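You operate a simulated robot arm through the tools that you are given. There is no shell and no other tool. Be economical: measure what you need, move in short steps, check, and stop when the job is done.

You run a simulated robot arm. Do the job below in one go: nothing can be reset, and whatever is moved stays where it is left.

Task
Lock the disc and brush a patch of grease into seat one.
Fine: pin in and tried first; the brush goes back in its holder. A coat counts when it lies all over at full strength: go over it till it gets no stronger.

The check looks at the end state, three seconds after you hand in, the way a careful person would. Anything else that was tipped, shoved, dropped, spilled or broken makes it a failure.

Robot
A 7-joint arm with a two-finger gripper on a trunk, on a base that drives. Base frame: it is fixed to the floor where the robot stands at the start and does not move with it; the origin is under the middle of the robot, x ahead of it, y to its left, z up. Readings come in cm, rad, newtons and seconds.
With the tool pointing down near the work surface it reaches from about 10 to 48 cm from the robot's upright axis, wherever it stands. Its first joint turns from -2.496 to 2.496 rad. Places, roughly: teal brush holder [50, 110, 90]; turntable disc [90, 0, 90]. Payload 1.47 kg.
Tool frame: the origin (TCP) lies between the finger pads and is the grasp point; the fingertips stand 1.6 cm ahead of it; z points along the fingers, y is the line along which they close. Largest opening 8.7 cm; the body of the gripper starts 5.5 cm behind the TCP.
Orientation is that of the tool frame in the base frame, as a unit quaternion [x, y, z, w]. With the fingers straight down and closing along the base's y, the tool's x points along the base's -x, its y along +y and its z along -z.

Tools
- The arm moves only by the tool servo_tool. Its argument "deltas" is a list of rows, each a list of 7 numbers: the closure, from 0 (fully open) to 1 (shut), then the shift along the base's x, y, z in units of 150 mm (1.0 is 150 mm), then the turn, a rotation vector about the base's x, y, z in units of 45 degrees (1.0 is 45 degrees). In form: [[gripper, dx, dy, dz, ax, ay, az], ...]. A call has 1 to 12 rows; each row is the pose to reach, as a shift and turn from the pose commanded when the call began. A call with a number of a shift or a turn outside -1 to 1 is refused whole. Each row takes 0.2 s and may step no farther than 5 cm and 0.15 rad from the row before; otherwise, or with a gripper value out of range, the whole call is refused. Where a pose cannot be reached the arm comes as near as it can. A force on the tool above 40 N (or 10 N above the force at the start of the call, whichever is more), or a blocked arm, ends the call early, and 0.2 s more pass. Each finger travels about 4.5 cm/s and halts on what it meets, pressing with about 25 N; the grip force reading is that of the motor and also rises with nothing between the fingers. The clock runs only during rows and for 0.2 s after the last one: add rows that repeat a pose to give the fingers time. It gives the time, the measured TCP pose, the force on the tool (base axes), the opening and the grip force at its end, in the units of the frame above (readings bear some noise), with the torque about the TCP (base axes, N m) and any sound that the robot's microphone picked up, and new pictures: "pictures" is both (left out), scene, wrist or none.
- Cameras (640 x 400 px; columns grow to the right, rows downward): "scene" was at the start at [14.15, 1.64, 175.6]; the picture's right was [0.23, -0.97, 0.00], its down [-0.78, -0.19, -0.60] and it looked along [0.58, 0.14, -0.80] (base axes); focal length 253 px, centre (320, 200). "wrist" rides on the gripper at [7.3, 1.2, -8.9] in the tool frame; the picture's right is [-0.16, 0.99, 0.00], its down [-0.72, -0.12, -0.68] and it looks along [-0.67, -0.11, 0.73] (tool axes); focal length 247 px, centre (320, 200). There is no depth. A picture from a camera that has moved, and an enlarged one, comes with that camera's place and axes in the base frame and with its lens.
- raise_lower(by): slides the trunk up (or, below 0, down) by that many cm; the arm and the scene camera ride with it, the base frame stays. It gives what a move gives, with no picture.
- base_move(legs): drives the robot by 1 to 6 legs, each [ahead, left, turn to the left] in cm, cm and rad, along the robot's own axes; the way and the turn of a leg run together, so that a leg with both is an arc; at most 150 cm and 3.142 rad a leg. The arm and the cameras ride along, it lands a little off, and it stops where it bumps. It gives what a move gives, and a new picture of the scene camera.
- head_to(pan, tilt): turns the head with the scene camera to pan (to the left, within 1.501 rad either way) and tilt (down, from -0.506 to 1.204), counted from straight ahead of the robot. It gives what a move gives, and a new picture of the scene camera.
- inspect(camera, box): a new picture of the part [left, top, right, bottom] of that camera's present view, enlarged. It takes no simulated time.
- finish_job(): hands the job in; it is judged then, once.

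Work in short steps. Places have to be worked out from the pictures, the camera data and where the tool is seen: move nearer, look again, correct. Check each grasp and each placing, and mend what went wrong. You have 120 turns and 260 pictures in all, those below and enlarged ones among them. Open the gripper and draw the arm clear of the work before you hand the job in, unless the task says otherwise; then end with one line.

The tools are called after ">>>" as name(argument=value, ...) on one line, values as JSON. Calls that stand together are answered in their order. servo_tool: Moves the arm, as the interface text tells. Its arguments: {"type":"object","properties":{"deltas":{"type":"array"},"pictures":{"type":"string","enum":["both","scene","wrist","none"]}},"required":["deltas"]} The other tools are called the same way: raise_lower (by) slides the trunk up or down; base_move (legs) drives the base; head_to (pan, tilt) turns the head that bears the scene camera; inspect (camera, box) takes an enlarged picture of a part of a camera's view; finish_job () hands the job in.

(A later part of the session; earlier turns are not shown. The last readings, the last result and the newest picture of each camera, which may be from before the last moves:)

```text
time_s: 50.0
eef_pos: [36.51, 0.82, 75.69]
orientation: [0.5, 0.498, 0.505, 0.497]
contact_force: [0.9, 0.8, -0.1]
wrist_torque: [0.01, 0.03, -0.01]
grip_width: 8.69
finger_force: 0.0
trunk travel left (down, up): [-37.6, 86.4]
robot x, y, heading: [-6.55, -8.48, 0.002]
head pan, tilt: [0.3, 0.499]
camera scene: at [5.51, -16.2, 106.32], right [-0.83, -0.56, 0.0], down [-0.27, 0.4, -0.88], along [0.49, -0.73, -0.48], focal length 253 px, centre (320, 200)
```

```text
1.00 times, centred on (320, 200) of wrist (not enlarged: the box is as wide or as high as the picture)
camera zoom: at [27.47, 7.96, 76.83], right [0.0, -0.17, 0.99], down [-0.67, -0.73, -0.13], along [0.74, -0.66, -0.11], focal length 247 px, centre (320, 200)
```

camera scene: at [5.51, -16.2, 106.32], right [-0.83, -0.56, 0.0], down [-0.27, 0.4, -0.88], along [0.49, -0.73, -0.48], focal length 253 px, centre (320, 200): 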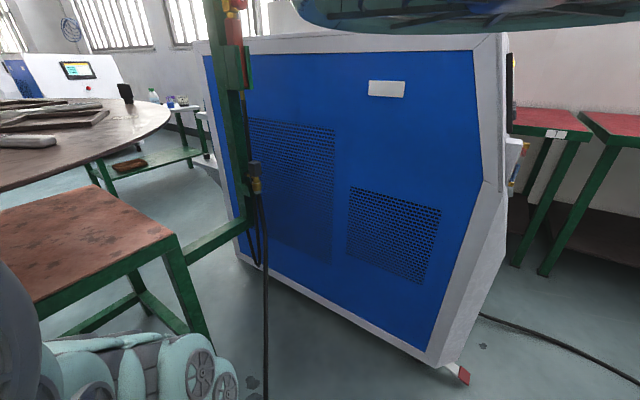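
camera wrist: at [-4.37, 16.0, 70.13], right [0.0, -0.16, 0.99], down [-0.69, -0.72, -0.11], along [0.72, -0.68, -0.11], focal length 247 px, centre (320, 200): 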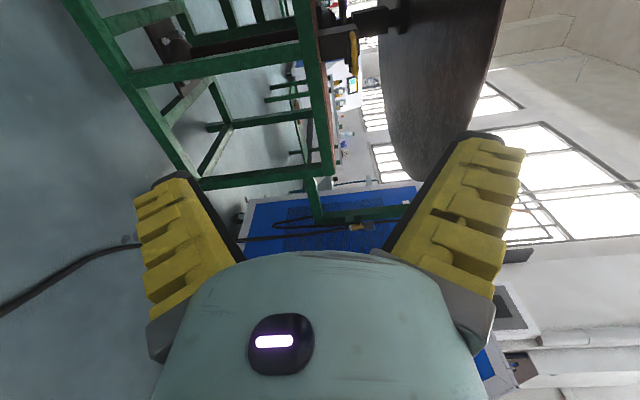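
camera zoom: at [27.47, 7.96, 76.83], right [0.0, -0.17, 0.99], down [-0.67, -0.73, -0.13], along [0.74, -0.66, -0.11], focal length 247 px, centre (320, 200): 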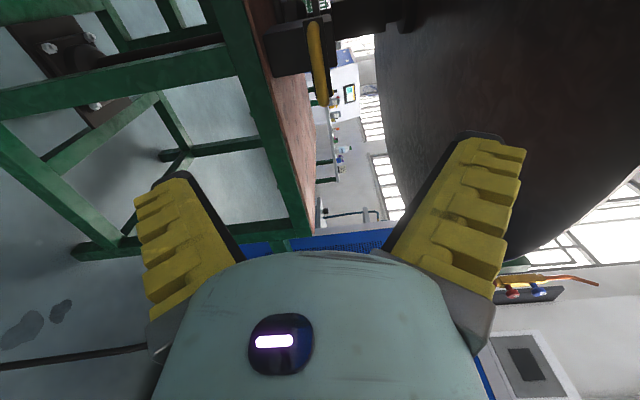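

Handle confirmed at about (59.5, 0.5, 75.4). Zoom to see the mechanism.

>>> inspect(camera="wrist", box=[240, 0, 440, 110])

```text
3.20 times, centred on (340, 55) of wrist
camera zoom: at [27.47, 7.96, 76.83], right [0.0, -0.17, 0.99], down [-0.67, -0.73, -0.13], along [0.74, -0.66, -0.11], focal length 790 px, centre (256, 664)
```

zoom: 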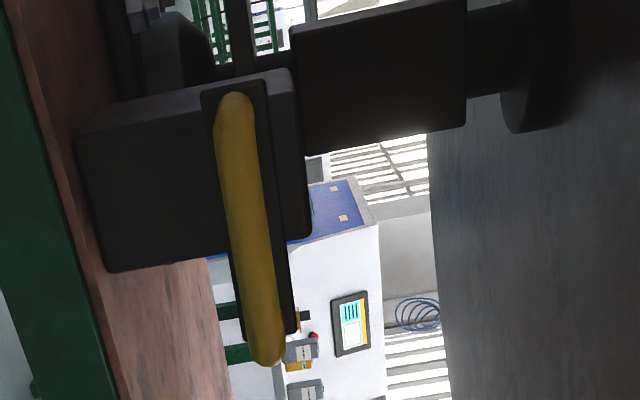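

I advance 10 cm with the arm (still short of the handle) for a nearer view.

>>> base_move(legs=[[11, 0, 0]])

>>> inspect(camera="wrist", box=[160, 0, 480, 200])

```text
time_s: 51.1
eef_pos: [47.44, 0.88, 75.78]
orientation: [0.5, 0.499, 0.505, 0.496]
contact_force: [0.0, -0.3, 0.9]
wrist_torque: [-0.06, -0.04, -0.01]
grip_width: 8.69
finger_force: 0.2
trunk travel left (down, up): [-37.6, 86.4]
robot x, y, heading: [4.43, -8.43, -0.002]
head pan, tilt: [0.3, 0.499]
camera scene: at [16.47, -16.2, 106.32], right [-0.83, -0.56, 0.0], down [-0.27, 0.4, -0.88], along [0.49, -0.73, -0.48], focal length 253 px, centre (320, 200)
```

scene: 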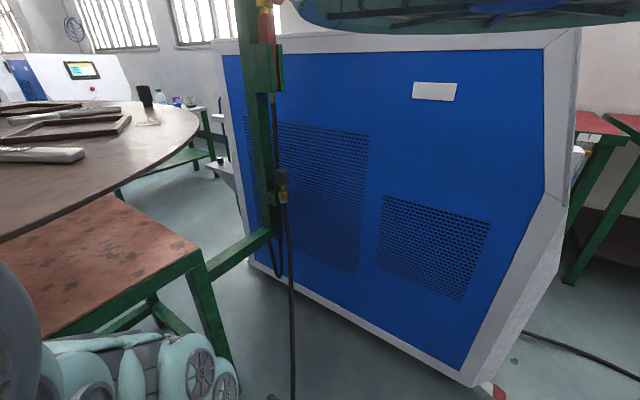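

```text
2.00 times, centred on (320, 100) of wrist
camera zoom: at [38.41, 7.97, 76.83], right [0.0, -0.17, 0.99], down [-0.67, -0.73, -0.13], along [0.74, -0.66, -0.11], focal length 494 px, centre (320, 400)
```

zoom: 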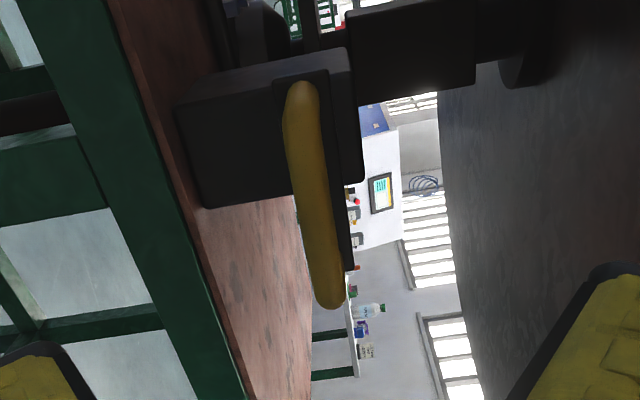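

To see from above whether the bolt is out or in, I roll the tool 45° so that the camera rises above the handle.

>>> servo_tool(deltas=[[0, 0, 0, 0, 0.167, 0, 0], [0, 0, 0, 0, 0.333, 0, 0], [0, 0, 0, 0, 0.5, 0, 0], [0, 0, 0, 0, 0.667, 0, 0], [0, 0, 0, 0, 0.833, 0, 0], [0, 0, 0, 0, 1, 0, 0]], pictures="wrist")

>>> inspect(camera="wrist", box=[200, 0, 440, 150])

```text
time_s: 52.5
eef_pos: [43.67, 6.93, 84.11]
orientation: [0.652, 0.266, 0.657, 0.268]
contact_force: [0.1, -0.9, -0.7]
wrist_torque: [0.01, 0.03, -0.03]
grip_width: 8.72
finger_force: 0.0
out of reach, approached as far as the arm can: row 2, 3, 4, 5, 6
trunk travel left (down, up): [-37.6, 86.4]
robot x, y, heading: [4.21, -8.83, -0.001]
head pan, tilt: [0.3, 0.499]
camera wrist: at [34.55, 11.16, 89.89], right [0.0, -0.82, 0.58], down [-0.68, -0.42, -0.6], along [0.74, -0.39, -0.55], focal length 247 px, centre (320, 200)
```

wrist: 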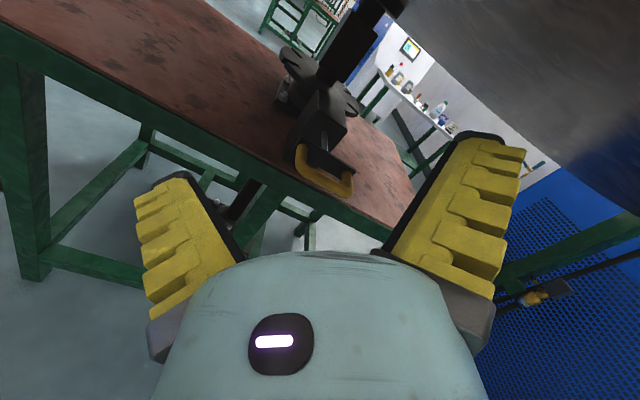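

```text
2.67 times, centred on (320, 75) of wrist
camera zoom: at [34.55, 11.16, 89.89], right [0.0, -0.82, 0.58], down [-0.68, -0.42, -0.6], along [0.74, -0.39, -0.55], focal length 659 px, centre (320, 533)
```

zoom: 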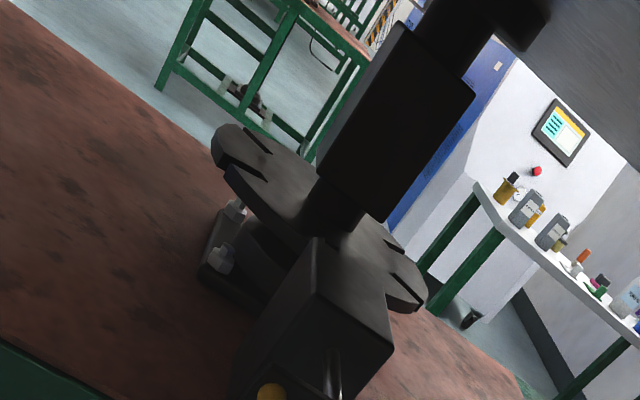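

Useful view. Zoom directly on handle and bolt.

>>> inspect(camera="wrist", box=[260, 90, 390, 215])

```text
3.20 times, centred on (325, 152) of wrist
camera zoom: at [34.55, 11.16, 89.89], right [0.0, -0.82, 0.58], down [-0.68, -0.42, -0.6], along [0.74, -0.39, -0.55], focal length 790 px, centre (304, 352)
```

zoom: 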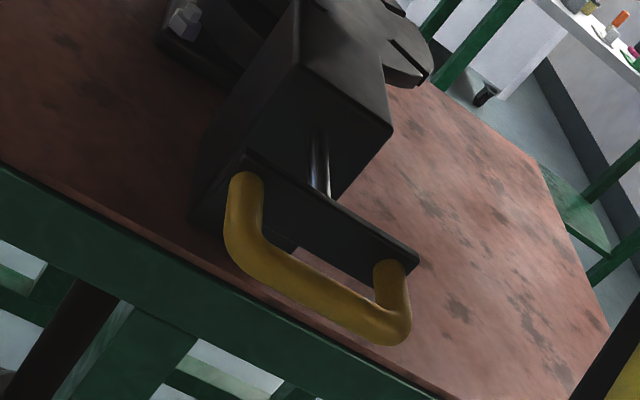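

The pin is clearly out: a chrome pin shows between handle plate and housing (gap ~3–4 cm), so the handle must be pushed +x. I roll back, closing the fingers.

>>> servo_tool(deltas=[[1, 0, 0, 0, -0.167, 0, 0], [1, 0, 0, 0, -0.333, 0, 0], [1, 0, 0, 0, -0.5, 0, 0], [1, 0, 0, 0, -0.667, 0, 0], [1, 0, 0, 0, -0.833, 0, 0], [1, 0, 0, 0, -1, 0, 0], [1, 0, 0, 0, -1, 0, 0], [1, 0, 0, 0, -1, 0, 0]], pictures="wrist")

```text
time_s: 54.4
eef_pos: [42.93, 6.52, 84.01]
orientation: [0.497, 0.499, 0.506, 0.498]
contact_force: [1.2, 0.1, 0.8]
wrist_torque: [-0.03, 0.02, 0.01]
grip_width: 0.0
finger_force: 25.5
out of reach, approached as far as the arm can: row 2, 3, 4, 5, 6, 7, 8
trunk travel left (down, up): [-37.6, 86.4]
robot x, y, heading: [4.61, -8.63, -0.002]
head pan, tilt: [0.3, 0.499]
camera wrist: at [33.95, 13.68, 85.0], right [-0.01, -0.16, 0.99], down [-0.67, -0.73, -0.12], along [0.74, -0.67, -0.11], focal length 247 px, centre (320, 200)
```

wrist: 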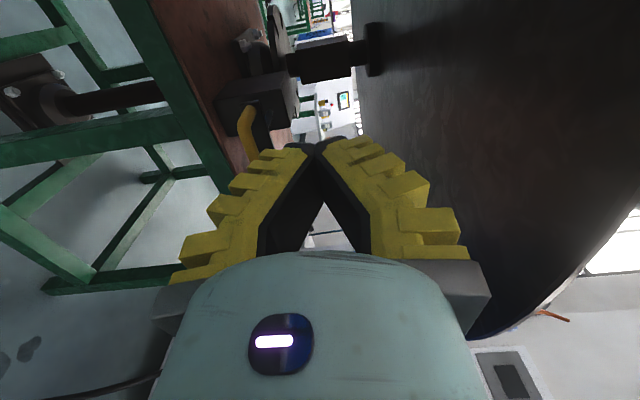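

The command follows the measured pose. Move the tool back a little, to y≈0 and z≈75.4, where it has more freedom.

>>> servo_tool(deltas=[[1, -0.2, -0.1, -0.1, 0, 0, 0], [1, -0.4, -0.2, -0.25, 0, 0, 0], [1, -0.5, -0.3, -0.4, 0, 0, 0], [1, -0.5, -0.43, -0.57, 0, 0, 0]], pictures="wrist")

```text
time_s: 55.4
eef_pos: [35.27, 3.13, 75.84]
orientation: [0.5, 0.499, 0.505, 0.497]
contact_force: [-0.9, 0.5, -0.3]
wrist_torque: [0.02, 0.01, -0.01]
grip_width: 0.03
finger_force: 24.8
out of reach, approached as far as the arm can: row 1, 2, 3, 4
trunk travel left (down, up): [-37.6, 86.4]
robot x, y, heading: [4.21, -8.5, 0.001]
head pan, tilt: [0.3, 0.499]
camera wrist: at [26.37, 10.41, 76.87], right [0.0, -0.17, 0.99], down [-0.68, -0.73, -0.12], along [0.74, -0.67, -0.11], focal length 247 px, centre (320, 200)
```

wrist: 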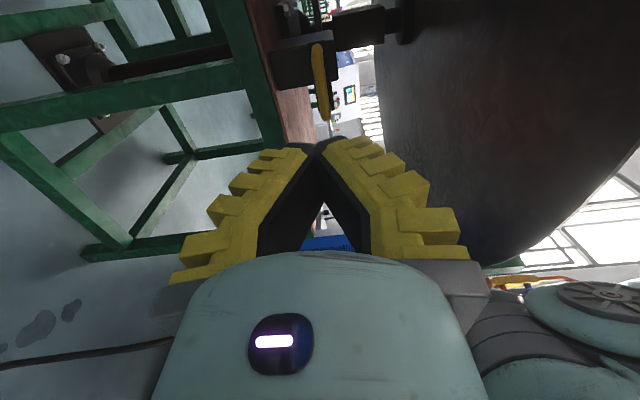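

The reach limit is in y; I'll offset the base. First check how the arm lies to the right of the tool.

>>> head_to(pan=-0.6, tilt=0.95)

```text
time_s: 56.5
eef_pos: [35.42, 3.24, 75.84]
orientation: [0.501, 0.498, 0.505, 0.497]
contact_force: [-0.4, 0.5, 0.4]
wrist_torque: [0.02, -0.02, 0.01]
grip_width: 0.01
finger_force: 24.6
trunk travel left (down, up): [-37.6, 86.4]
robot x, y, heading: [4.47, -8.96, -0.004]
head pan, tilt: [-0.6, 0.949]
camera scene: at [15.66, -15.02, 103.09], right [-0.83, -0.56, 0.0], down [-0.43, 0.64, -0.64], along [0.36, -0.53, -0.77], focal length 253 px, centre (320, 200)
```

scene: 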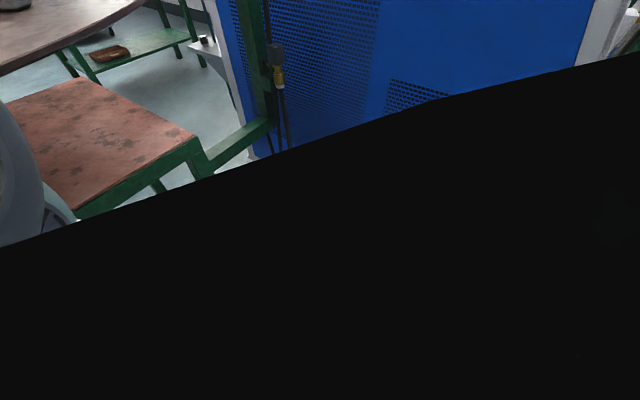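

I test forward extension here (free space ahead to x≈57): move the tool +x 12 cm, +y 3 cm.

>>> servo_tool(deltas=[[1, 0.2, 0.1, 0, 0, 0, 0], [1, 0.4, 0.1, 0, 0, 0, 0], [1, 0.6, 0.1, 0, 0, 0, 0], [1, 0.8, 0.1, 0, 0, 0, 0]], pictures="both")

```text
time_s: 57.5
eef_pos: [47.43, 4.74, 75.53]
orientation: [0.497, 0.5, 0.506, 0.496]
contact_force: [0.4, 0.2, 0.4]
wrist_torque: [-0.02, 0.0, -0.02]
grip_width: 0.0
finger_force: 25.0
trunk travel left (down, up): [-37.6, 86.4]
robot x, y, heading: [4.34, -8.63, -0.002]
head pan, tilt: [-0.6, 0.949]
camera scene: at [15.46, -14.6, 102.43], right [-0.83, -0.56, 0.0], down [-0.46, 0.68, -0.57], along [0.32, -0.47, -0.82], focal length 253 px, centre (320, 200)
camera wrist: at [38.45, 11.92, 76.63], right [0.0, -0.17, 0.99], down [-0.67, -0.73, -0.13], along [0.74, -0.66, -0.11], focal length 247 px, centre (320, 200)
```

scene: 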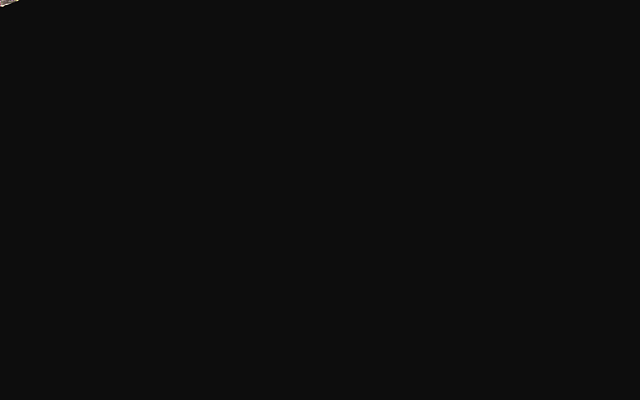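
wrist: 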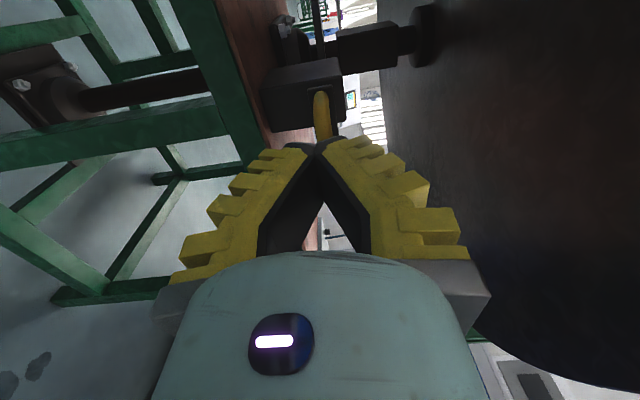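

Extension is fine at this offset. I shift the base right 4.7 cm and extend the tool 5 cm more, stopping short of the handle.

>>> base_move(legs=[[0, -4.7, 0]])

>>> servo_tool(deltas=[[1, 0.17, 0, 0, 0, 0, 0], [1, 0.34, 0, 0, 0, 0, 0]], pictures="wrist")

```text
time_s: 58.5
eef_pos: [47.21, -0.02, 75.38]
orientation: [0.5, 0.498, 0.506, 0.496]
contact_force: [-0.5, -0.2, -0.4]
wrist_torque: [-0.01, 0.01, 0.01]
grip_width: 0.0
finger_force: 24.6
trunk travel left (down, up): [-37.6, 86.4]
robot x, y, heading: [4.37, -13.33, 0.003]
head pan, tilt: [-0.6, 0.949]
camera scene: at [15.4, -19.25, 102.42], right [-0.83, -0.56, 0.0], down [-0.46, 0.68, -0.57], along [0.32, -0.47, -0.82], focal length 253 px, centre (320, 200)
```

scene: 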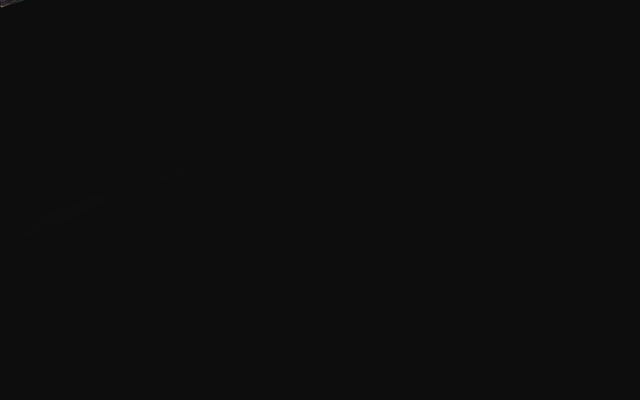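

```text
time_s: 59.1
eef_pos: [52.25, 0.13, 75.45]
orientation: [0.499, 0.5, 0.507, 0.495]
contact_force: [-0.2, -0.2, 0.4]
wrist_torque: [0.01, 0.02, 0.0]
grip_width: 0.01
finger_force: 24.9
trunk travel left (down, up): [-37.6, 86.4]
robot x, y, heading: [4.06, -13.38, 0.002]
head pan, tilt: [-0.6, 0.949]
camera wrist: at [43.32, 7.35, 76.57], right [0.0, -0.17, 0.99], down [-0.67, -0.73, -0.13], along [0.74, -0.66, -0.11], focal length 247 px, centre (320, 200)
```

wrist: 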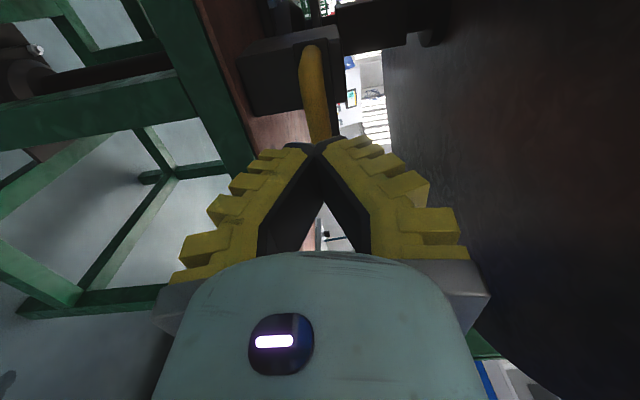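

Aligned with the bar. I advance slowly until contact/push.

>>> servo_tool(deltas=[[1, 0.08, 0, 0, 0, 0, 0], [1, 0.16, 0, 0, 0, 0, 0], [1, 0.24, 0, 0, 0, 0, 0], [1, 0.3, 0, 0, 0, 0, 0], [1, 0.36, 0, 0, 0, 0, 0], [1, 0.42, 0, 0, 0, 0, 0]], pictures="wrist")

```text
time_s: 60.5
eef_pos: [58.71, 0.15, 75.4]
orientation: [0.5, 0.5, 0.504, 0.496]
contact_force: [0.1, 0.3, 0.7]
wrist_torque: [0.02, -0.01, 0.02]
grip_width: 0.02
finger_force: 27.7
trunk travel left (down, up): [-37.6, 86.4]
robot x, y, heading: [4.58, -13.14, -0.002]
head pan, tilt: [-0.6, 0.949]
camera wrist: at [49.86, 7.29, 76.59], right [0.0, -0.17, 0.99], down [-0.68, -0.73, -0.12], along [0.74, -0.67, -0.11], focal length 247 px, centre (320, 200)
```

wrist: 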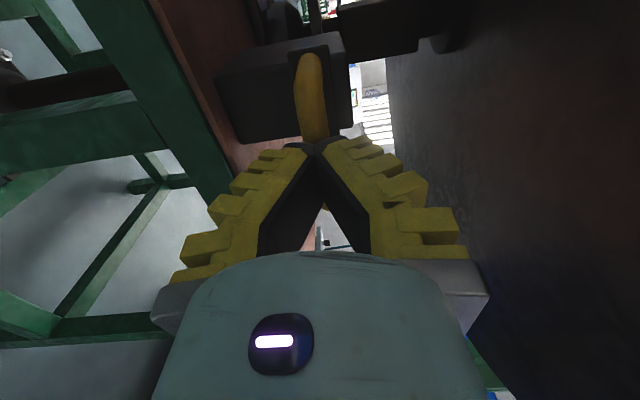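

No contact yet; continue in 0.7 cm steps.

>>> servo_tool(deltas=[[1, 0.05, 0, 0, 0, 0, 0], [1, 0.1, 0, 0, 0, 0, 0], [1, 0.15, 0, 0, 0, 0, 0], [1, 0.2, 0, 0, 0, 0, 0], [1, 0.25, 0, 0, 0, 0, 0]], pictures="wrist")

```text
time_s: 61.1
eef_pos: [59.56, 0.27, 75.43]
orientation: [0.497, 0.499, 0.508, 0.496]
contact_force: [-30.7, -4.3, 3.0]
wrist_torque: [0.14, -0.05, -0.21]
grip_width: 0.59
finger_force: 29.1
trunk travel left (down, up): [-37.6, 86.4]
robot x, y, heading: [4.46, -13.28, -0.001]
head pan, tilt: [-0.6, 0.949]
stopped in row 3: the force on the tool passed its limit at 47 N (the readings are from after the stop); the commanded pose is now the measured one
camera wrist: at [50.46, 7.32, 76.54], right [-0.01, -0.17, 0.99], down [-0.67, -0.73, -0.13], along [0.74, -0.66, -0.11], focal length 247 px, centre (320, 200)
```

wrist: 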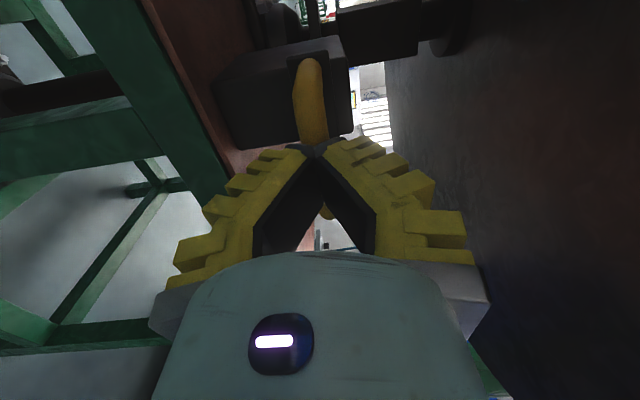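

Contact: the bar resists at 47 N without moving. The pin may be meeting the plate edge (notch misaligned). I back off and roll to look at the notches from above.

>>> servo_tool(deltas=[[1, -0.2, 0, 0, 0, 0, 0], [1, -0.5, 0, 0, 0, 0, 0], [1, -0.8, 0, 0, 0, 0, 0], [1, -1, 0, 0, 0, 0, 0]], pictures="none")

>>> servo_tool(deltas=[[1, 0, 0.06, 0.08, 0.167, 0, 0], [1, 0, 0.13, 0.16, 0.333, 0, 0], [1, 0, 0.2, 0.25, 0.5, 0, 0], [1, 0, 0.26, 0.33, 0.667, 0, 0], [1, 0, 0.33, 0.41, 0.833, 0, 0], [1, 0, 0.4, 0.5, 1, 0, 0]], pictures="wrist")

>>> inspect(camera="wrist", box=[260, 0, 420, 100])

```text
time_s: 62.1
eef_pos: [44.93, 0.07, 75.72]
orientation: [0.496, 0.497, 0.509, 0.499]
contact_force: [-0.1, -0.4, -0.1]
wrist_torque: [0.0, -0.04, -0.02]
grip_width: 0.0
finger_force: 28.0
trunk travel left (down, up): [-37.6, 86.4]
robot x, y, heading: [4.37, -13.43, -0.002]
head pan, tilt: [-0.6, 0.949]
```

```text
time_s: 63.5
eef_pos: [41.97, 5.38, 84.54]
orientation: [0.649, 0.265, 0.66, 0.27]
contact_force: [-0.4, -0.5, 0.7]
wrist_torque: [0.01, 0.01, 0.03]
grip_width: 0.0
finger_force: 27.7
out of reach, approached as far as the arm can: row 5, 6
trunk travel left (down, up): [-37.6, 86.4]
robot x, y, heading: [4.27, -13.4, 0.002]
head pan, tilt: [-0.6, 0.949]
camera wrist: at [33.0, 9.64, 90.35], right [-0.01, -0.82, 0.58], down [-0.67, -0.42, -0.61], along [0.74, -0.4, -0.54], focal length 247 px, centre (320, 200)
```

wrist: 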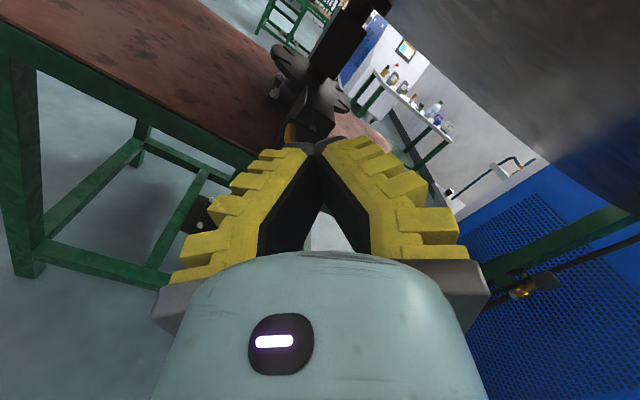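

```text
4.00 times, centred on (340, 50) of wrist
camera zoom: at [33.0, 9.64, 90.35], right [-0.01, -0.82, 0.58], down [-0.67, -0.42, -0.61], along [0.74, -0.4, -0.54], focal length 988 px, centre (240, 800)
```

zoom: 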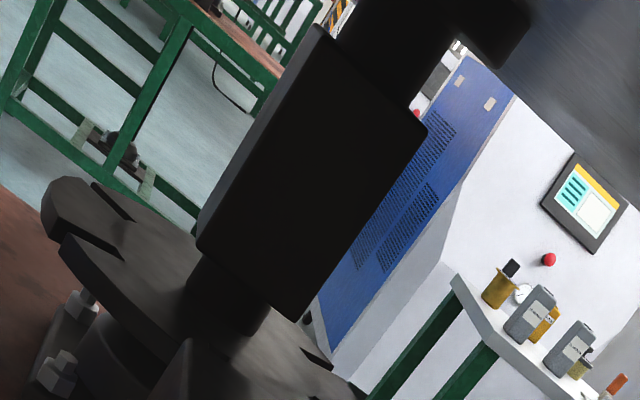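

The view is inconclusive; a symmetric view from straight ahead will show whether the notches are aligned. Back off and turn left so that the head camera faces the lock.

>>> base_move(legs=[[-40, 7.5, 0], [0, 0, 0.98]])

>>> head_to(pan=-0.98, tilt=0.3)

```text
time_s: 68.6
eef_pos: [-30.65, 35.83, 84.55]
orientation: [0.441, 0.545, 0.709, -0.08]
contact_force: [0.2, -0.6, 1.0]
wrist_torque: [0.04, 0.0, 0.02]
grip_width: 0.01
finger_force: 27.9
trunk travel left (down, up): [-37.6, 86.4]
robot x, y, heading: [-35.4, -5.94, 1.0]
head pan, tilt: [-0.6, 0.949]
camera scene: at [-24.24, 0.06, 102.54], right [0.03, -1.0, 0.0], down [-0.81, -0.03, -0.58], along [0.58, 0.02, -0.81], focal length 253 px, centre (320, 200)
```

scene: 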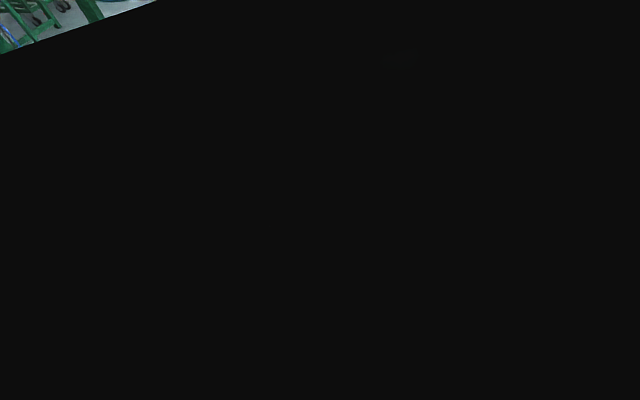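

```text
time_s: 69.6
eef_pos: [-30.71, 35.87, 84.57]
orientation: [0.442, 0.545, 0.708, -0.081]
contact_force: [-0.7, -0.1, 0.1]
wrist_torque: [0.02, 0.0, 0.04]
grip_width: 0.04
finger_force: 28.0
trunk travel left (down, up): [-37.6, 86.4]
robot x, y, heading: [-35.28, -5.88, 1.007]
head pan, tilt: [-0.979, 0.3]
camera scene: at [-22.16, 0.06, 108.14], right [0.03, -1.0, 0.0], down [-0.3, -0.01, -0.95], along [0.95, 0.02, -0.3], focal length 253 px, centre (320, 200)
```

scene: 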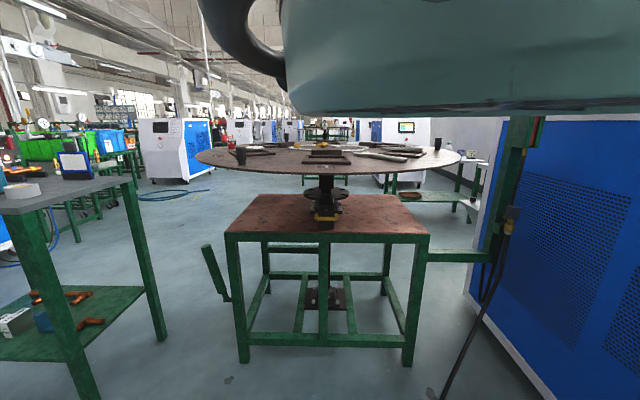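

>>> inspect(camera="scene", box=[288, 172, 368, 232])

>>> inspect(camera="scene", box=[190, 135, 470, 190])

```text
6.67 times, centred on (328, 202) of scene
camera zoom: at [-22.16, 0.06, 108.14], right [0.03, -1.0, 0.0], down [-0.3, -0.01, -0.95], along [0.95, 0.02, -0.3], focal length 1689 px, centre (267, 187)
```

zoom: 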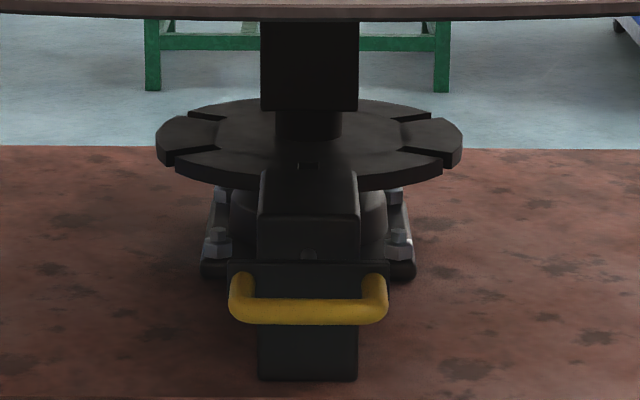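

```text
2.29 times, centred on (330, 162) of scene
camera zoom: at [-22.16, 0.06, 108.14], right [0.03, -1.0, 0.0], down [-0.3, -0.01, -0.95], along [0.95, 0.02, -0.3], focal length 579 px, centre (297, 286)
```

zoom: 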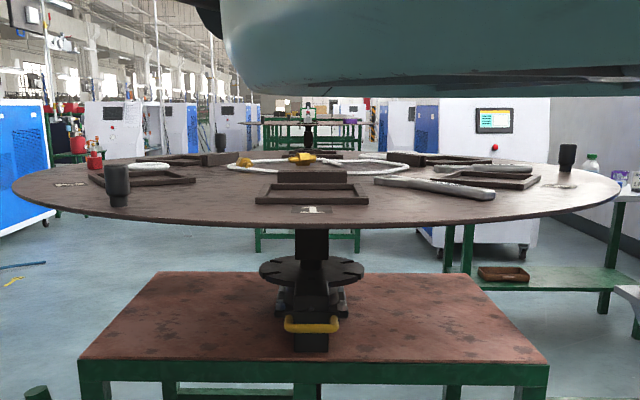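

The notches look symmetric with a front notch right behind the housing. I zoom more for alignment and pin details.

>>> inspect(camera="scene", box=[312, 185, 342, 222])

>>> inspect(camera="scene", box=[304, 182, 350, 202])

```text
10.81 times, centred on (327, 204) of scene
camera zoom: at [-22.16, 0.06, 108.14], right [0.03, -1.0, 0.0], down [-0.3, -0.01, -0.95], along [0.95, 0.02, -0.3], focal length 2739 px, centre (244, 162)
```

zoom: 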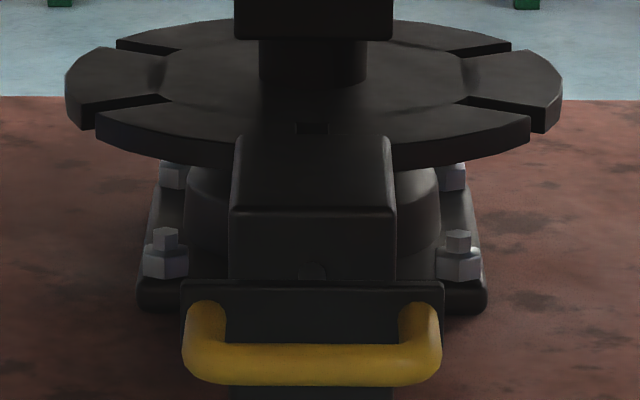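

```text
13.91 times, centred on (327, 192) of scene
camera zoom: at [-22.16, 0.06, 108.14], right [0.03, -1.0, 0.0], down [-0.3, -0.01, -0.95], along [0.95, 0.02, -0.3], focal length 3524 px, centre (223, 311)
```

zoom: 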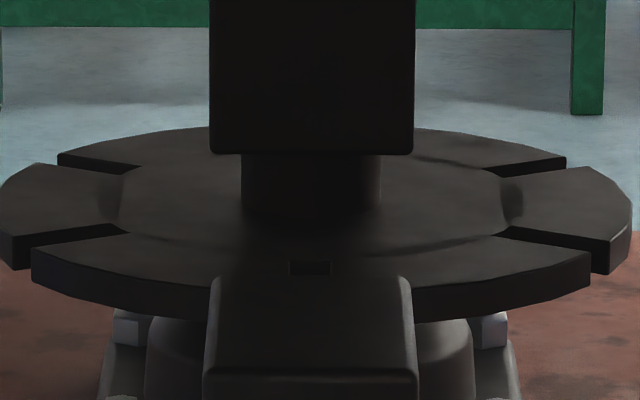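

Alignment looks good (within a degree), so the slide likely just needs steady force. I turn back, restore the tool's roll, and will push more gently with smaller steps.

>>> base_move(legs=[[0, 0, -1.0]])

>>> servo_tool(deltas=[[1, 0.05, -0.06, -0.1, -0.167, 0, 0], [1, 0.1, -0.12, -0.2, -0.333, 0, 0], [1, 0.15, -0.18, -0.3, -0.5, 0, 0], [1, 0.2, -0.24, -0.4, -0.667, 0, 0], [1, 0.2, -0.3, -0.5, -0.833, 0, 0], [1, 0.2, -0.33, -0.61, -1, 0, 0]], pictures="none")

```text
time_s: 72.6
eef_pos: [2.74, 12.27, 84.63]
orientation: [0.65, 0.261, 0.658, 0.275]
contact_force: [0.3, 0.9, 0.3]
wrist_torque: [-0.01, -0.01, 0.01]
grip_width: 0.0
finger_force: 28.0
trunk travel left (down, up): [-37.6, 86.4]
robot x, y, heading: [-35.41, -6.04, -0.013]
head pan, tilt: [-0.979, 0.3]
camera scene: at [-23.14, -13.99, 108.15], right [-0.84, -0.55, 0.0], down [-0.16, 0.25, -0.96], along [0.52, -0.8, -0.3], focal length 253 px, centre (320, 200)
```

scene: 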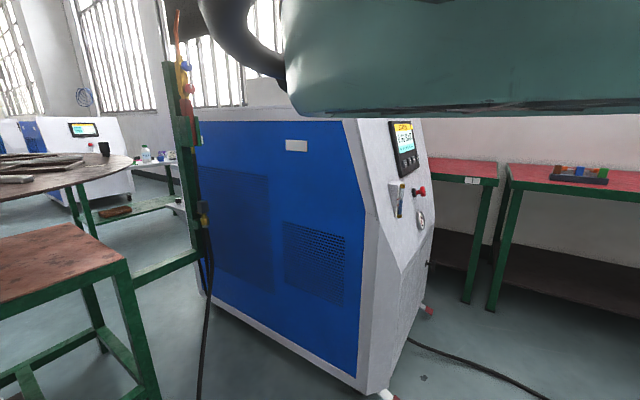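

```text
time_s: 74.0
eef_pos: [5.76, 7.34, 75.34]
orientation: [0.495, 0.494, 0.508, 0.503]
contact_force: [0.2, -0.1, -0.5]
wrist_torque: [0.0, 0.04, -0.02]
grip_width: 0.0
finger_force: 28.1
trunk travel left (down, up): [-37.6, 86.4]
robot x, y, heading: [-35.43, -6.28, -0.011]
head pan, tilt: [-0.979, 0.3]
```

Drive forward so the TCP comes to about (53, 0).

>>> base_move(legs=[[0, -7.3, 0.012], [47, 0, 0]])

>>> inspect(camera="wrist", box=[160, 0, 480, 200])

```text
time_s: 77.4
eef_pos: [52.02, 0.21, 75.32]
orientation: [0.494, 0.495, 0.51, 0.501]
contact_force: [-0.1, -0.5, -0.7]
wrist_torque: [-0.01, 0.0, 0.05]
grip_width: 0.0
finger_force: 28.4
trunk travel left (down, up): [-37.6, 86.4]
robot x, y, heading: [11.05, -13.26, -0.004]
head pan, tilt: [-0.979, 0.3]
camera scene: at [23.19, -21.23, 108.16], right [-0.83, -0.55, 0.0], down [-0.16, 0.25, -0.96], along [0.53, -0.8, -0.3], focal length 253 px, centre (320, 200)
```

scene: 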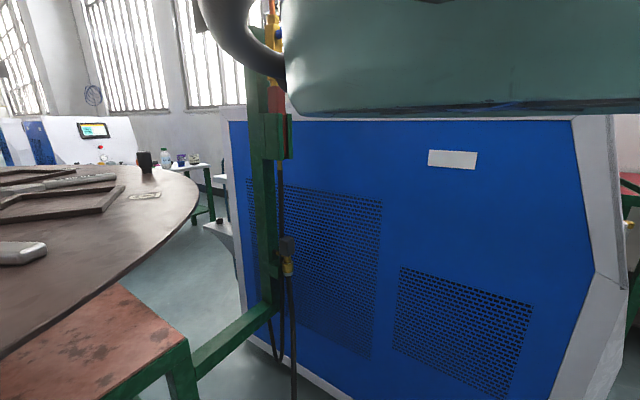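

```text
2.00 times, centred on (320, 100) of wrist
camera zoom: at [42.9, 7.42, 76.35], right [-0.02, -0.17, 0.99], down [-0.67, -0.73, -0.14], along [0.74, -0.66, -0.1], focal length 494 px, centre (320, 400)
```

zoom: 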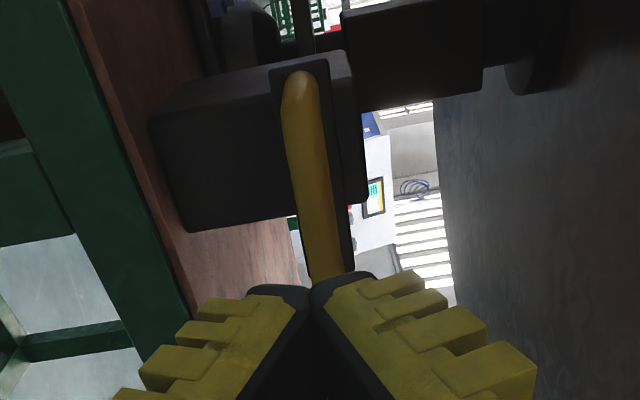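

I approach to just short of contact with z +0.5 (so one finger presses squarely), then push in 0.25 cm rows.

>>> servo_tool(deltas=[[1, 0.1, 0, 0.033, 0, 0, 0], [1, 0.2, 0, 0.033, 0, 0, 0], [1, 0.3, 0, 0.033, 0, 0, 0], [1, 0.4, 0, 0.033, 0, 0, 0]], pictures="none")

>>> servo_tool(deltas=[[1, 0.017, 0, 0, 0, 0, 0], [1, 0.034, 0, 0, 0, 0, 0], [1, 0.05, 0, 0, 0, 0, 0], [1, 0.067, 0, 0, 0, 0, 0], [1, 0.083, 0, 0, 0, 0, 0], [1, 0.1, 0, 0, 0, 0, 0], [1, 0.117, 0, 0, 0, 0, 0], [1, 0.133, 0, 0, 0, 0, 0], [1, 0.15, 0, 0, 0, 0, 0], [1, 0.167, 0, 0, 0, 0, 0], [1, 0.183, 0, 0, 0, 0, 0], [1, 0.2, 0, 0, 0, 0, 0]], pictures="wrist")

```text
time_s: 78.4
eef_pos: [57.91, 0.31, 75.74]
orientation: [0.495, 0.495, 0.509, 0.501]
contact_force: [0.9, -0.4, 0.7]
wrist_torque: [0.0, -0.01, -0.01]
grip_width: 0.0
finger_force: 28.2
trunk travel left (down, up): [-37.6, 86.4]
robot x, y, heading: [10.53, -13.43, -0.005]
head pan, tilt: [-0.979, 0.3]
```

```text
time_s: 81.0
eef_pos: [59.52, 0.37, 75.54]
orientation: [0.494, 0.499, 0.51, 0.498]
contact_force: [-36.7, -3.7, -5.1]
wrist_torque: [-0.07, 0.04, 0.27]
grip_width: 0.6
finger_force: 29.9
trunk travel left (down, up): [-37.6, 86.4]
robot x, y, heading: [11.08, -13.19, -0.004]
head pan, tilt: [-0.979, 0.3]
stopped in row 12: the force on the tool passed its limit at 41 N (the readings are from after the stop); the commanded pose is now the measured one
camera wrist: at [50.6, 7.41, 76.5], right [-0.01, -0.17, 0.99], down [-0.67, -0.73, -0.13], along [0.75, -0.66, -0.1], focal length 247 px, centre (320, 200)
```

wrist: 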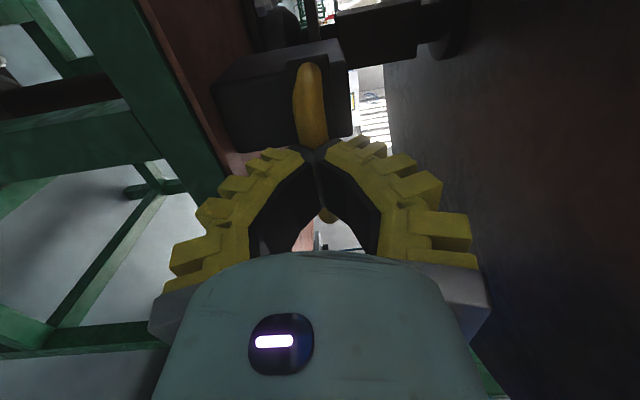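

The bar wedges the fingers apart without the pin moving. I back off, open to straddle the bar, and grasp it instead.

>>> servo_tool(deltas=[[1, -0.1, 0, -0.01, 0, 0, 0], [0.5, -0.2, 0, -0.01, 0, 0, 0], [0.5, -0.2, 0, -0.01, 0, 0, 0], [0.5, -0.2, 0, -0.01, 0, 0, 0], [0.5, -0.2, 0, -0.01, 0, 0, 0], [0.5, -0.1, 0, -0.01, 0, 0, 0], [0.5, 0, 0, -0.01, 0, 0, 0], [0.5, 0.06, 0, -0.01, 0, 0, 0], [0.5, 0.12, 0, -0.01, 0, 0, 0], [0.5, 0.12, 0, -0.01, 0, 0, 0]], pictures="wrist")

```text
time_s: 83.2
eef_pos: [62.69, 0.5, 75.85]
orientation: [0.493, 0.495, 0.511, 0.5]
contact_force: [0.0, -0.3, -0.1]
wrist_torque: [0.01, 0.01, -0.03]
grip_width: 4.92
finger_force: 4.7
trunk travel left (down, up): [-37.6, 86.4]
robot x, y, heading: [10.94, -13.41, 0.001]
head pan, tilt: [-0.979, 0.3]
camera wrist: at [53.56, 7.53, 76.76], right [-0.02, -0.17, 0.99], down [-0.67, -0.73, -0.14], along [0.74, -0.66, -0.1], focal length 247 px, centre (320, 200)
```

wrist: 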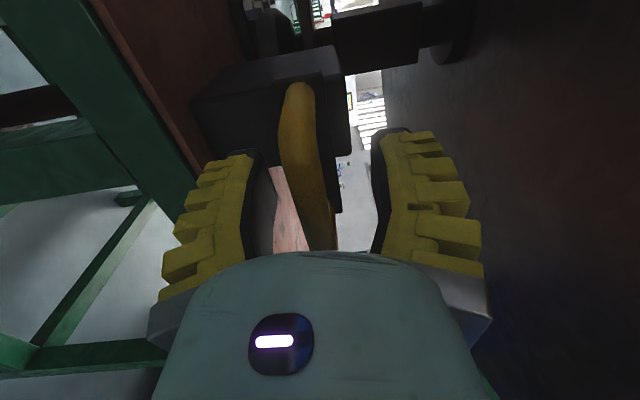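

The bar is between the fingers, a little low. Lower 0.5 cm and close.

>>> servo_tool(deltas=[[0.5, 0, 0, -0.035, 0, 0, 0], [1, 0, 0, -0.035, 0, 0, 0], [1, 0, 0, -0.035, 0, 0, 0], [1, 0, 0, -0.035, 0, 0, 0], [1, 0, 0, -0.035, 0, 0, 0], [1, 0, 0, -0.035, 0, 0, 0]], pictures="wrist")

```text
time_s: 84.6
eef_pos: [62.67, 0.54, 75.34]
orientation: [0.492, 0.494, 0.512, 0.502]
contact_force: [0.4, 0.3, 4.5]
wrist_torque: [-0.02, 0.07, 0.01]
grip_width: 0.01
finger_force: 24.9
trunk travel left (down, up): [-37.6, 86.4]
robot x, y, heading: [11.36, -13.42, -0.0]
head pan, tilt: [-0.979, 0.3]
camera wrist: at [53.62, 7.59, 76.33], right [-0.02, -0.17, 0.99], down [-0.67, -0.73, -0.14], along [0.74, -0.66, -0.09], focal length 247 px, centre (320, 200)
```

wrist: 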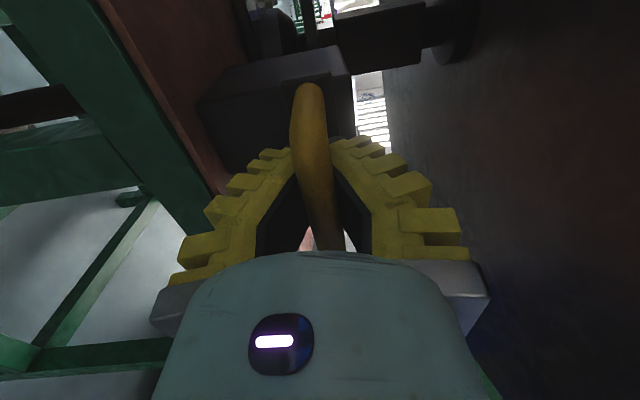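

Fingers closed past the bar (bar sits in the hollow behind the pads). I reopen, retreat 1.7 cm and close on it.

>>> servo_tool(deltas=[[0.5, 0, 0, 0, 0, 0, 0], [0.5, 0, 0, 0, 0, 0, 0], [0.5, 0, 0, 0, 0, 0, 0], [0.5, -0.06, 0, 0, 0, 0, 0], [0.5, -0.115, 0, 0, 0, 0, 0], [1, -0.115, 0, 0, 0, 0, 0], [1, -0.115, 0, 0, 0, 0, 0], [1, -0.115, 0, 0, 0, 0, 0], [1, -0.115, 0, 0, 0, 0, 0], [1, -0.115, 0, 0, 0, 0, 0]], pictures="wrist")

```text
time_s: 86.8
eef_pos: [60.84, 0.47, 75.48]
orientation: [0.491, 0.493, 0.513, 0.502]
contact_force: [-6.3, -2.2, 16.4]
wrist_torque: [-0.19, -0.1, 0.02]
grip_width: 0.96
finger_force: 30.1
trunk travel left (down, up): [-37.6, 86.4]
robot x, y, heading: [11.02, -13.71, -0.002]
head pan, tilt: [-0.979, 0.3]
camera wrist: at [51.85, 7.58, 76.36], right [-0.03, -0.17, 0.99], down [-0.67, -0.73, -0.14], along [0.75, -0.66, -0.09], focal length 247 px, centre (320, 200)
```

wrist: 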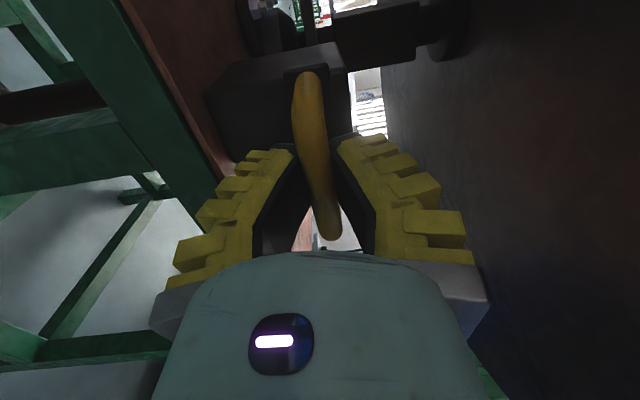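

Now gripping the bar. Raise 0.3 cm to relieve the vertical force and push +x gently.

>>> servo_tool(deltas=[[1, 0, 0, 0.02, 0, 0, 0], [1, 0, 0, 0.03, 0, 0, 0], [1, 0.02, 0, 0.03, 0, 0, 0], [1, 0.04, 0, 0.03, 0, 0, 0], [1, 0.06, 0, 0.03, 0, 0, 0], [1, 0.08, 0, 0.03, 0, 0, 0], [1, 0.1, 0, 0.03, 0, 0, 0], [1, 0.12, 0, 0.03, 0, 0, 0], [1, 0.14, 0, 0.03, 0, 0, 0]], pictures="wrist")

```text
time_s: 88.8
eef_pos: [62.97, 0.34, 75.91]
orientation: [0.493, 0.494, 0.512, 0.501]
contact_force: [0.4, -0.2, -1.9]
wrist_torque: [-0.02, -0.01, -0.03]
grip_width: 0.01
finger_force: 28.5
trunk travel left (down, up): [-37.6, 86.4]
robot x, y, heading: [10.97, -13.56, -0.005]
head pan, tilt: [-0.979, 0.3]
camera wrist: at [53.9, 7.55, 76.77], right [-0.02, -0.17, 0.99], down [-0.67, -0.73, -0.14], along [0.75, -0.66, -0.09], focal length 247 px, centre (320, 200)
```

wrist: 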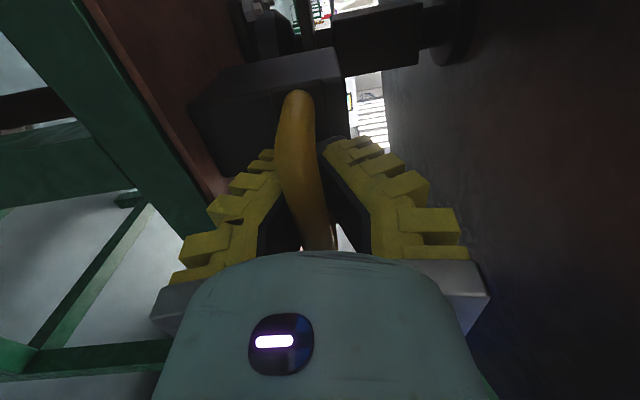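

The bar slipped into the hollow again; pin didn't move. The closed tips are now inside the handle, so I can press directly on the flat handle plate behind the bar.

>>> servo_tool(deltas=[[1, 0.02, 0, -0.02, 0, 0, 0], [1, 0.04, 0, -0.03, 0, 0, 0], [1, 0.06, 0, -0.03, 0, 0, 0], [1, 0.08, 0, -0.03, 0, 0, 0], [1, 0.1, 0, -0.03, 0, 0, 0], [1, 0.12, 0, -0.03, 0, 0, 0], [1, 0.14, 0, -0.03, 0, 0, 0], [1, 0.16, 0, -0.03, 0, 0, 0], [1, 0.18, 0, -0.03, 0, 0, 0], [1, 0.2, 0, -0.03, 0, 0, 0], [1, 0.22, 0, -0.03, 0, 0, 0], [1, 0.24, 0, -0.03, 0, 0, 0]], pictures="wrist")

```text
time_s: 90.6
eef_pos: [64.18, 0.51, 75.07]
orientation: [0.492, 0.497, 0.512, 0.499]
contact_force: [-33.5, -1.1, 1.3]
wrist_torque: [0.16, 0.08, -0.2]
grip_width: 0.59
finger_force: 29.8
trunk travel left (down, up): [-37.6, 86.4]
robot x, y, heading: [10.67, -13.22, -0.002]
head pan, tilt: [-0.979, 0.3]
stopped in row 8: the force on the tool passed its limit at 42 N (the readings are from after the stop); the commanded pose is now the measured one
camera wrist: at [55.14, 7.5, 75.95], right [-0.02, -0.16, 0.99], down [-0.66, -0.74, -0.14], along [0.75, -0.66, -0.1], focal length 247 px, centre (320, 200)
```

wrist: 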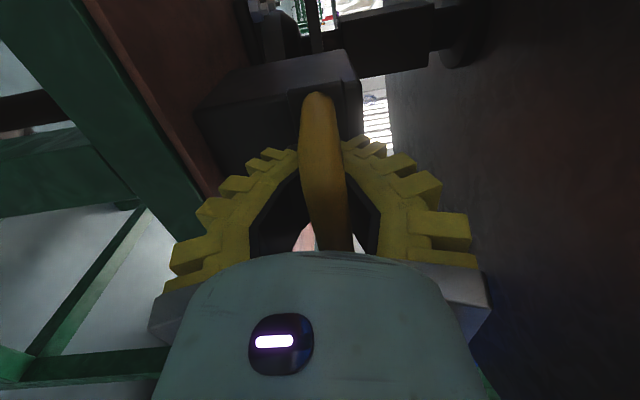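

Still ~42 N without obvious motion. I open, withdraw, and roll the camera up to compare the pin gap with before.

>>> servo_tool(deltas=[[0.5, 0, 0, 0, 0, 0, 0], [0.5, 0, 0, 0, 0, 0, 0], [0.5, 0, 0, 0.02, 0, 0, 0], [0.5, -0.2, 0, 0.03, 0, 0, 0], [0.5, -0.5, 0, 0.03, 0, 0, 0], [0.5, -0.8, 0, 0.03, 0, 0, 0], [0.5, -1, 0, 0.03, 0, 0, 0]], pictures="none")

>>> servo_tool(deltas=[[0, -0.1, 0.06, 0.08, 0.167, 0, 0], [0, -0.2, 0.13, 0.16, 0.333, 0, 0], [0, -0.3, 0.2, 0.25, 0.5, 0, 0], [0, -0.4, 0.26, 0.33, 0.667, 0, 0], [0, -0.5, 0.33, 0.41, 0.833, 0, 0], [0, -0.5, 0.4, 0.5, 1, 0, 0]], pictures="wrist")

>>> inspect(camera="wrist", box=[260, 60, 390, 185])

```text
time_s: 92.2
eef_pos: [50.08, 0.41, 75.75]
orientation: [0.491, 0.494, 0.512, 0.502]
contact_force: [0.0, -0.3, 0.5]
wrist_torque: [-0.01, -0.01, -0.04]
grip_width: 4.92
finger_force: 4.0
trunk travel left (down, up): [-37.6, 86.4]
robot x, y, heading: [10.78, -13.23, -0.001]
head pan, tilt: [-0.979, 0.3]
```

```text
time_s: 93.6
eef_pos: [43.22, 6.0, 85.86]
orientation: [0.645, 0.261, 0.663, 0.275]
contact_force: [0.8, -0.6, -1.0]
wrist_torque: [0.01, 0.01, 0.04]
grip_width: 8.7
finger_force: 0.0
out of reach, approached as far as the arm can: row 5, 6
trunk travel left (down, up): [-37.6, 86.4]
robot x, y, heading: [10.93, -13.48, -0.008]
head pan, tilt: [-0.979, 0.3]
camera wrist: at [34.17, 10.34, 91.45], right [-0.03, -0.81, 0.58], down [-0.67, -0.42, -0.62], along [0.75, -0.4, -0.53], focal length 247 px, centre (320, 200)
```

wrist: 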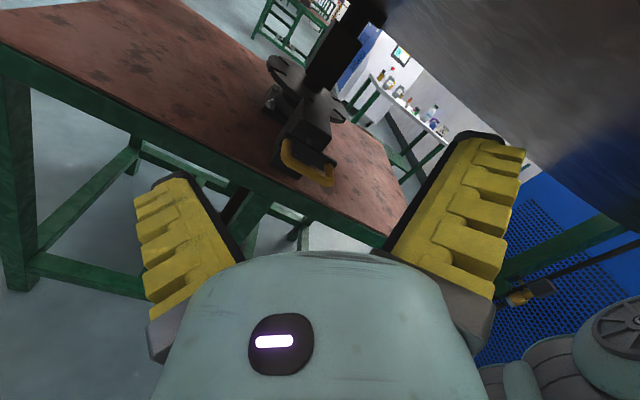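

```text
3.20 times, centred on (325, 122) of wrist
camera zoom: at [34.17, 10.34, 91.45], right [-0.03, -0.81, 0.58], down [-0.67, -0.42, -0.62], along [0.75, -0.4, -0.53], focal length 790 px, centre (304, 448)
```

zoom: 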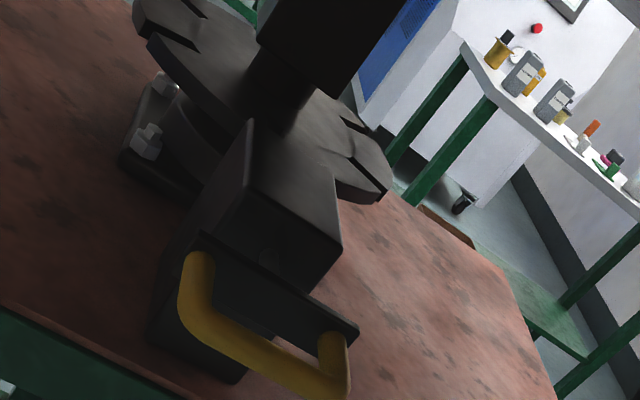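

The chrome gap has vanished: the pin is now in. Zoom to confirm it is fully home.

>>> inspect(camera="wrist", box=[285, 105, 345, 165])

```text
6.67 times, centred on (315, 135) of wrist
camera zoom: at [34.17, 10.34, 91.45], right [-0.03, -0.81, 0.58], down [-0.67, -0.42, -0.62], along [0.75, -0.4, -0.53], focal length 1646 px, centre (353, 633)
```

zoom: 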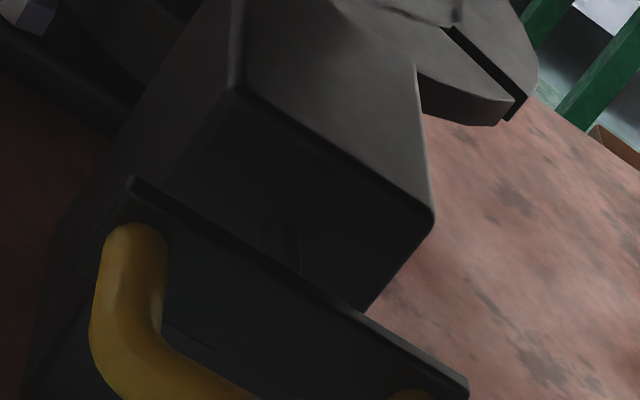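

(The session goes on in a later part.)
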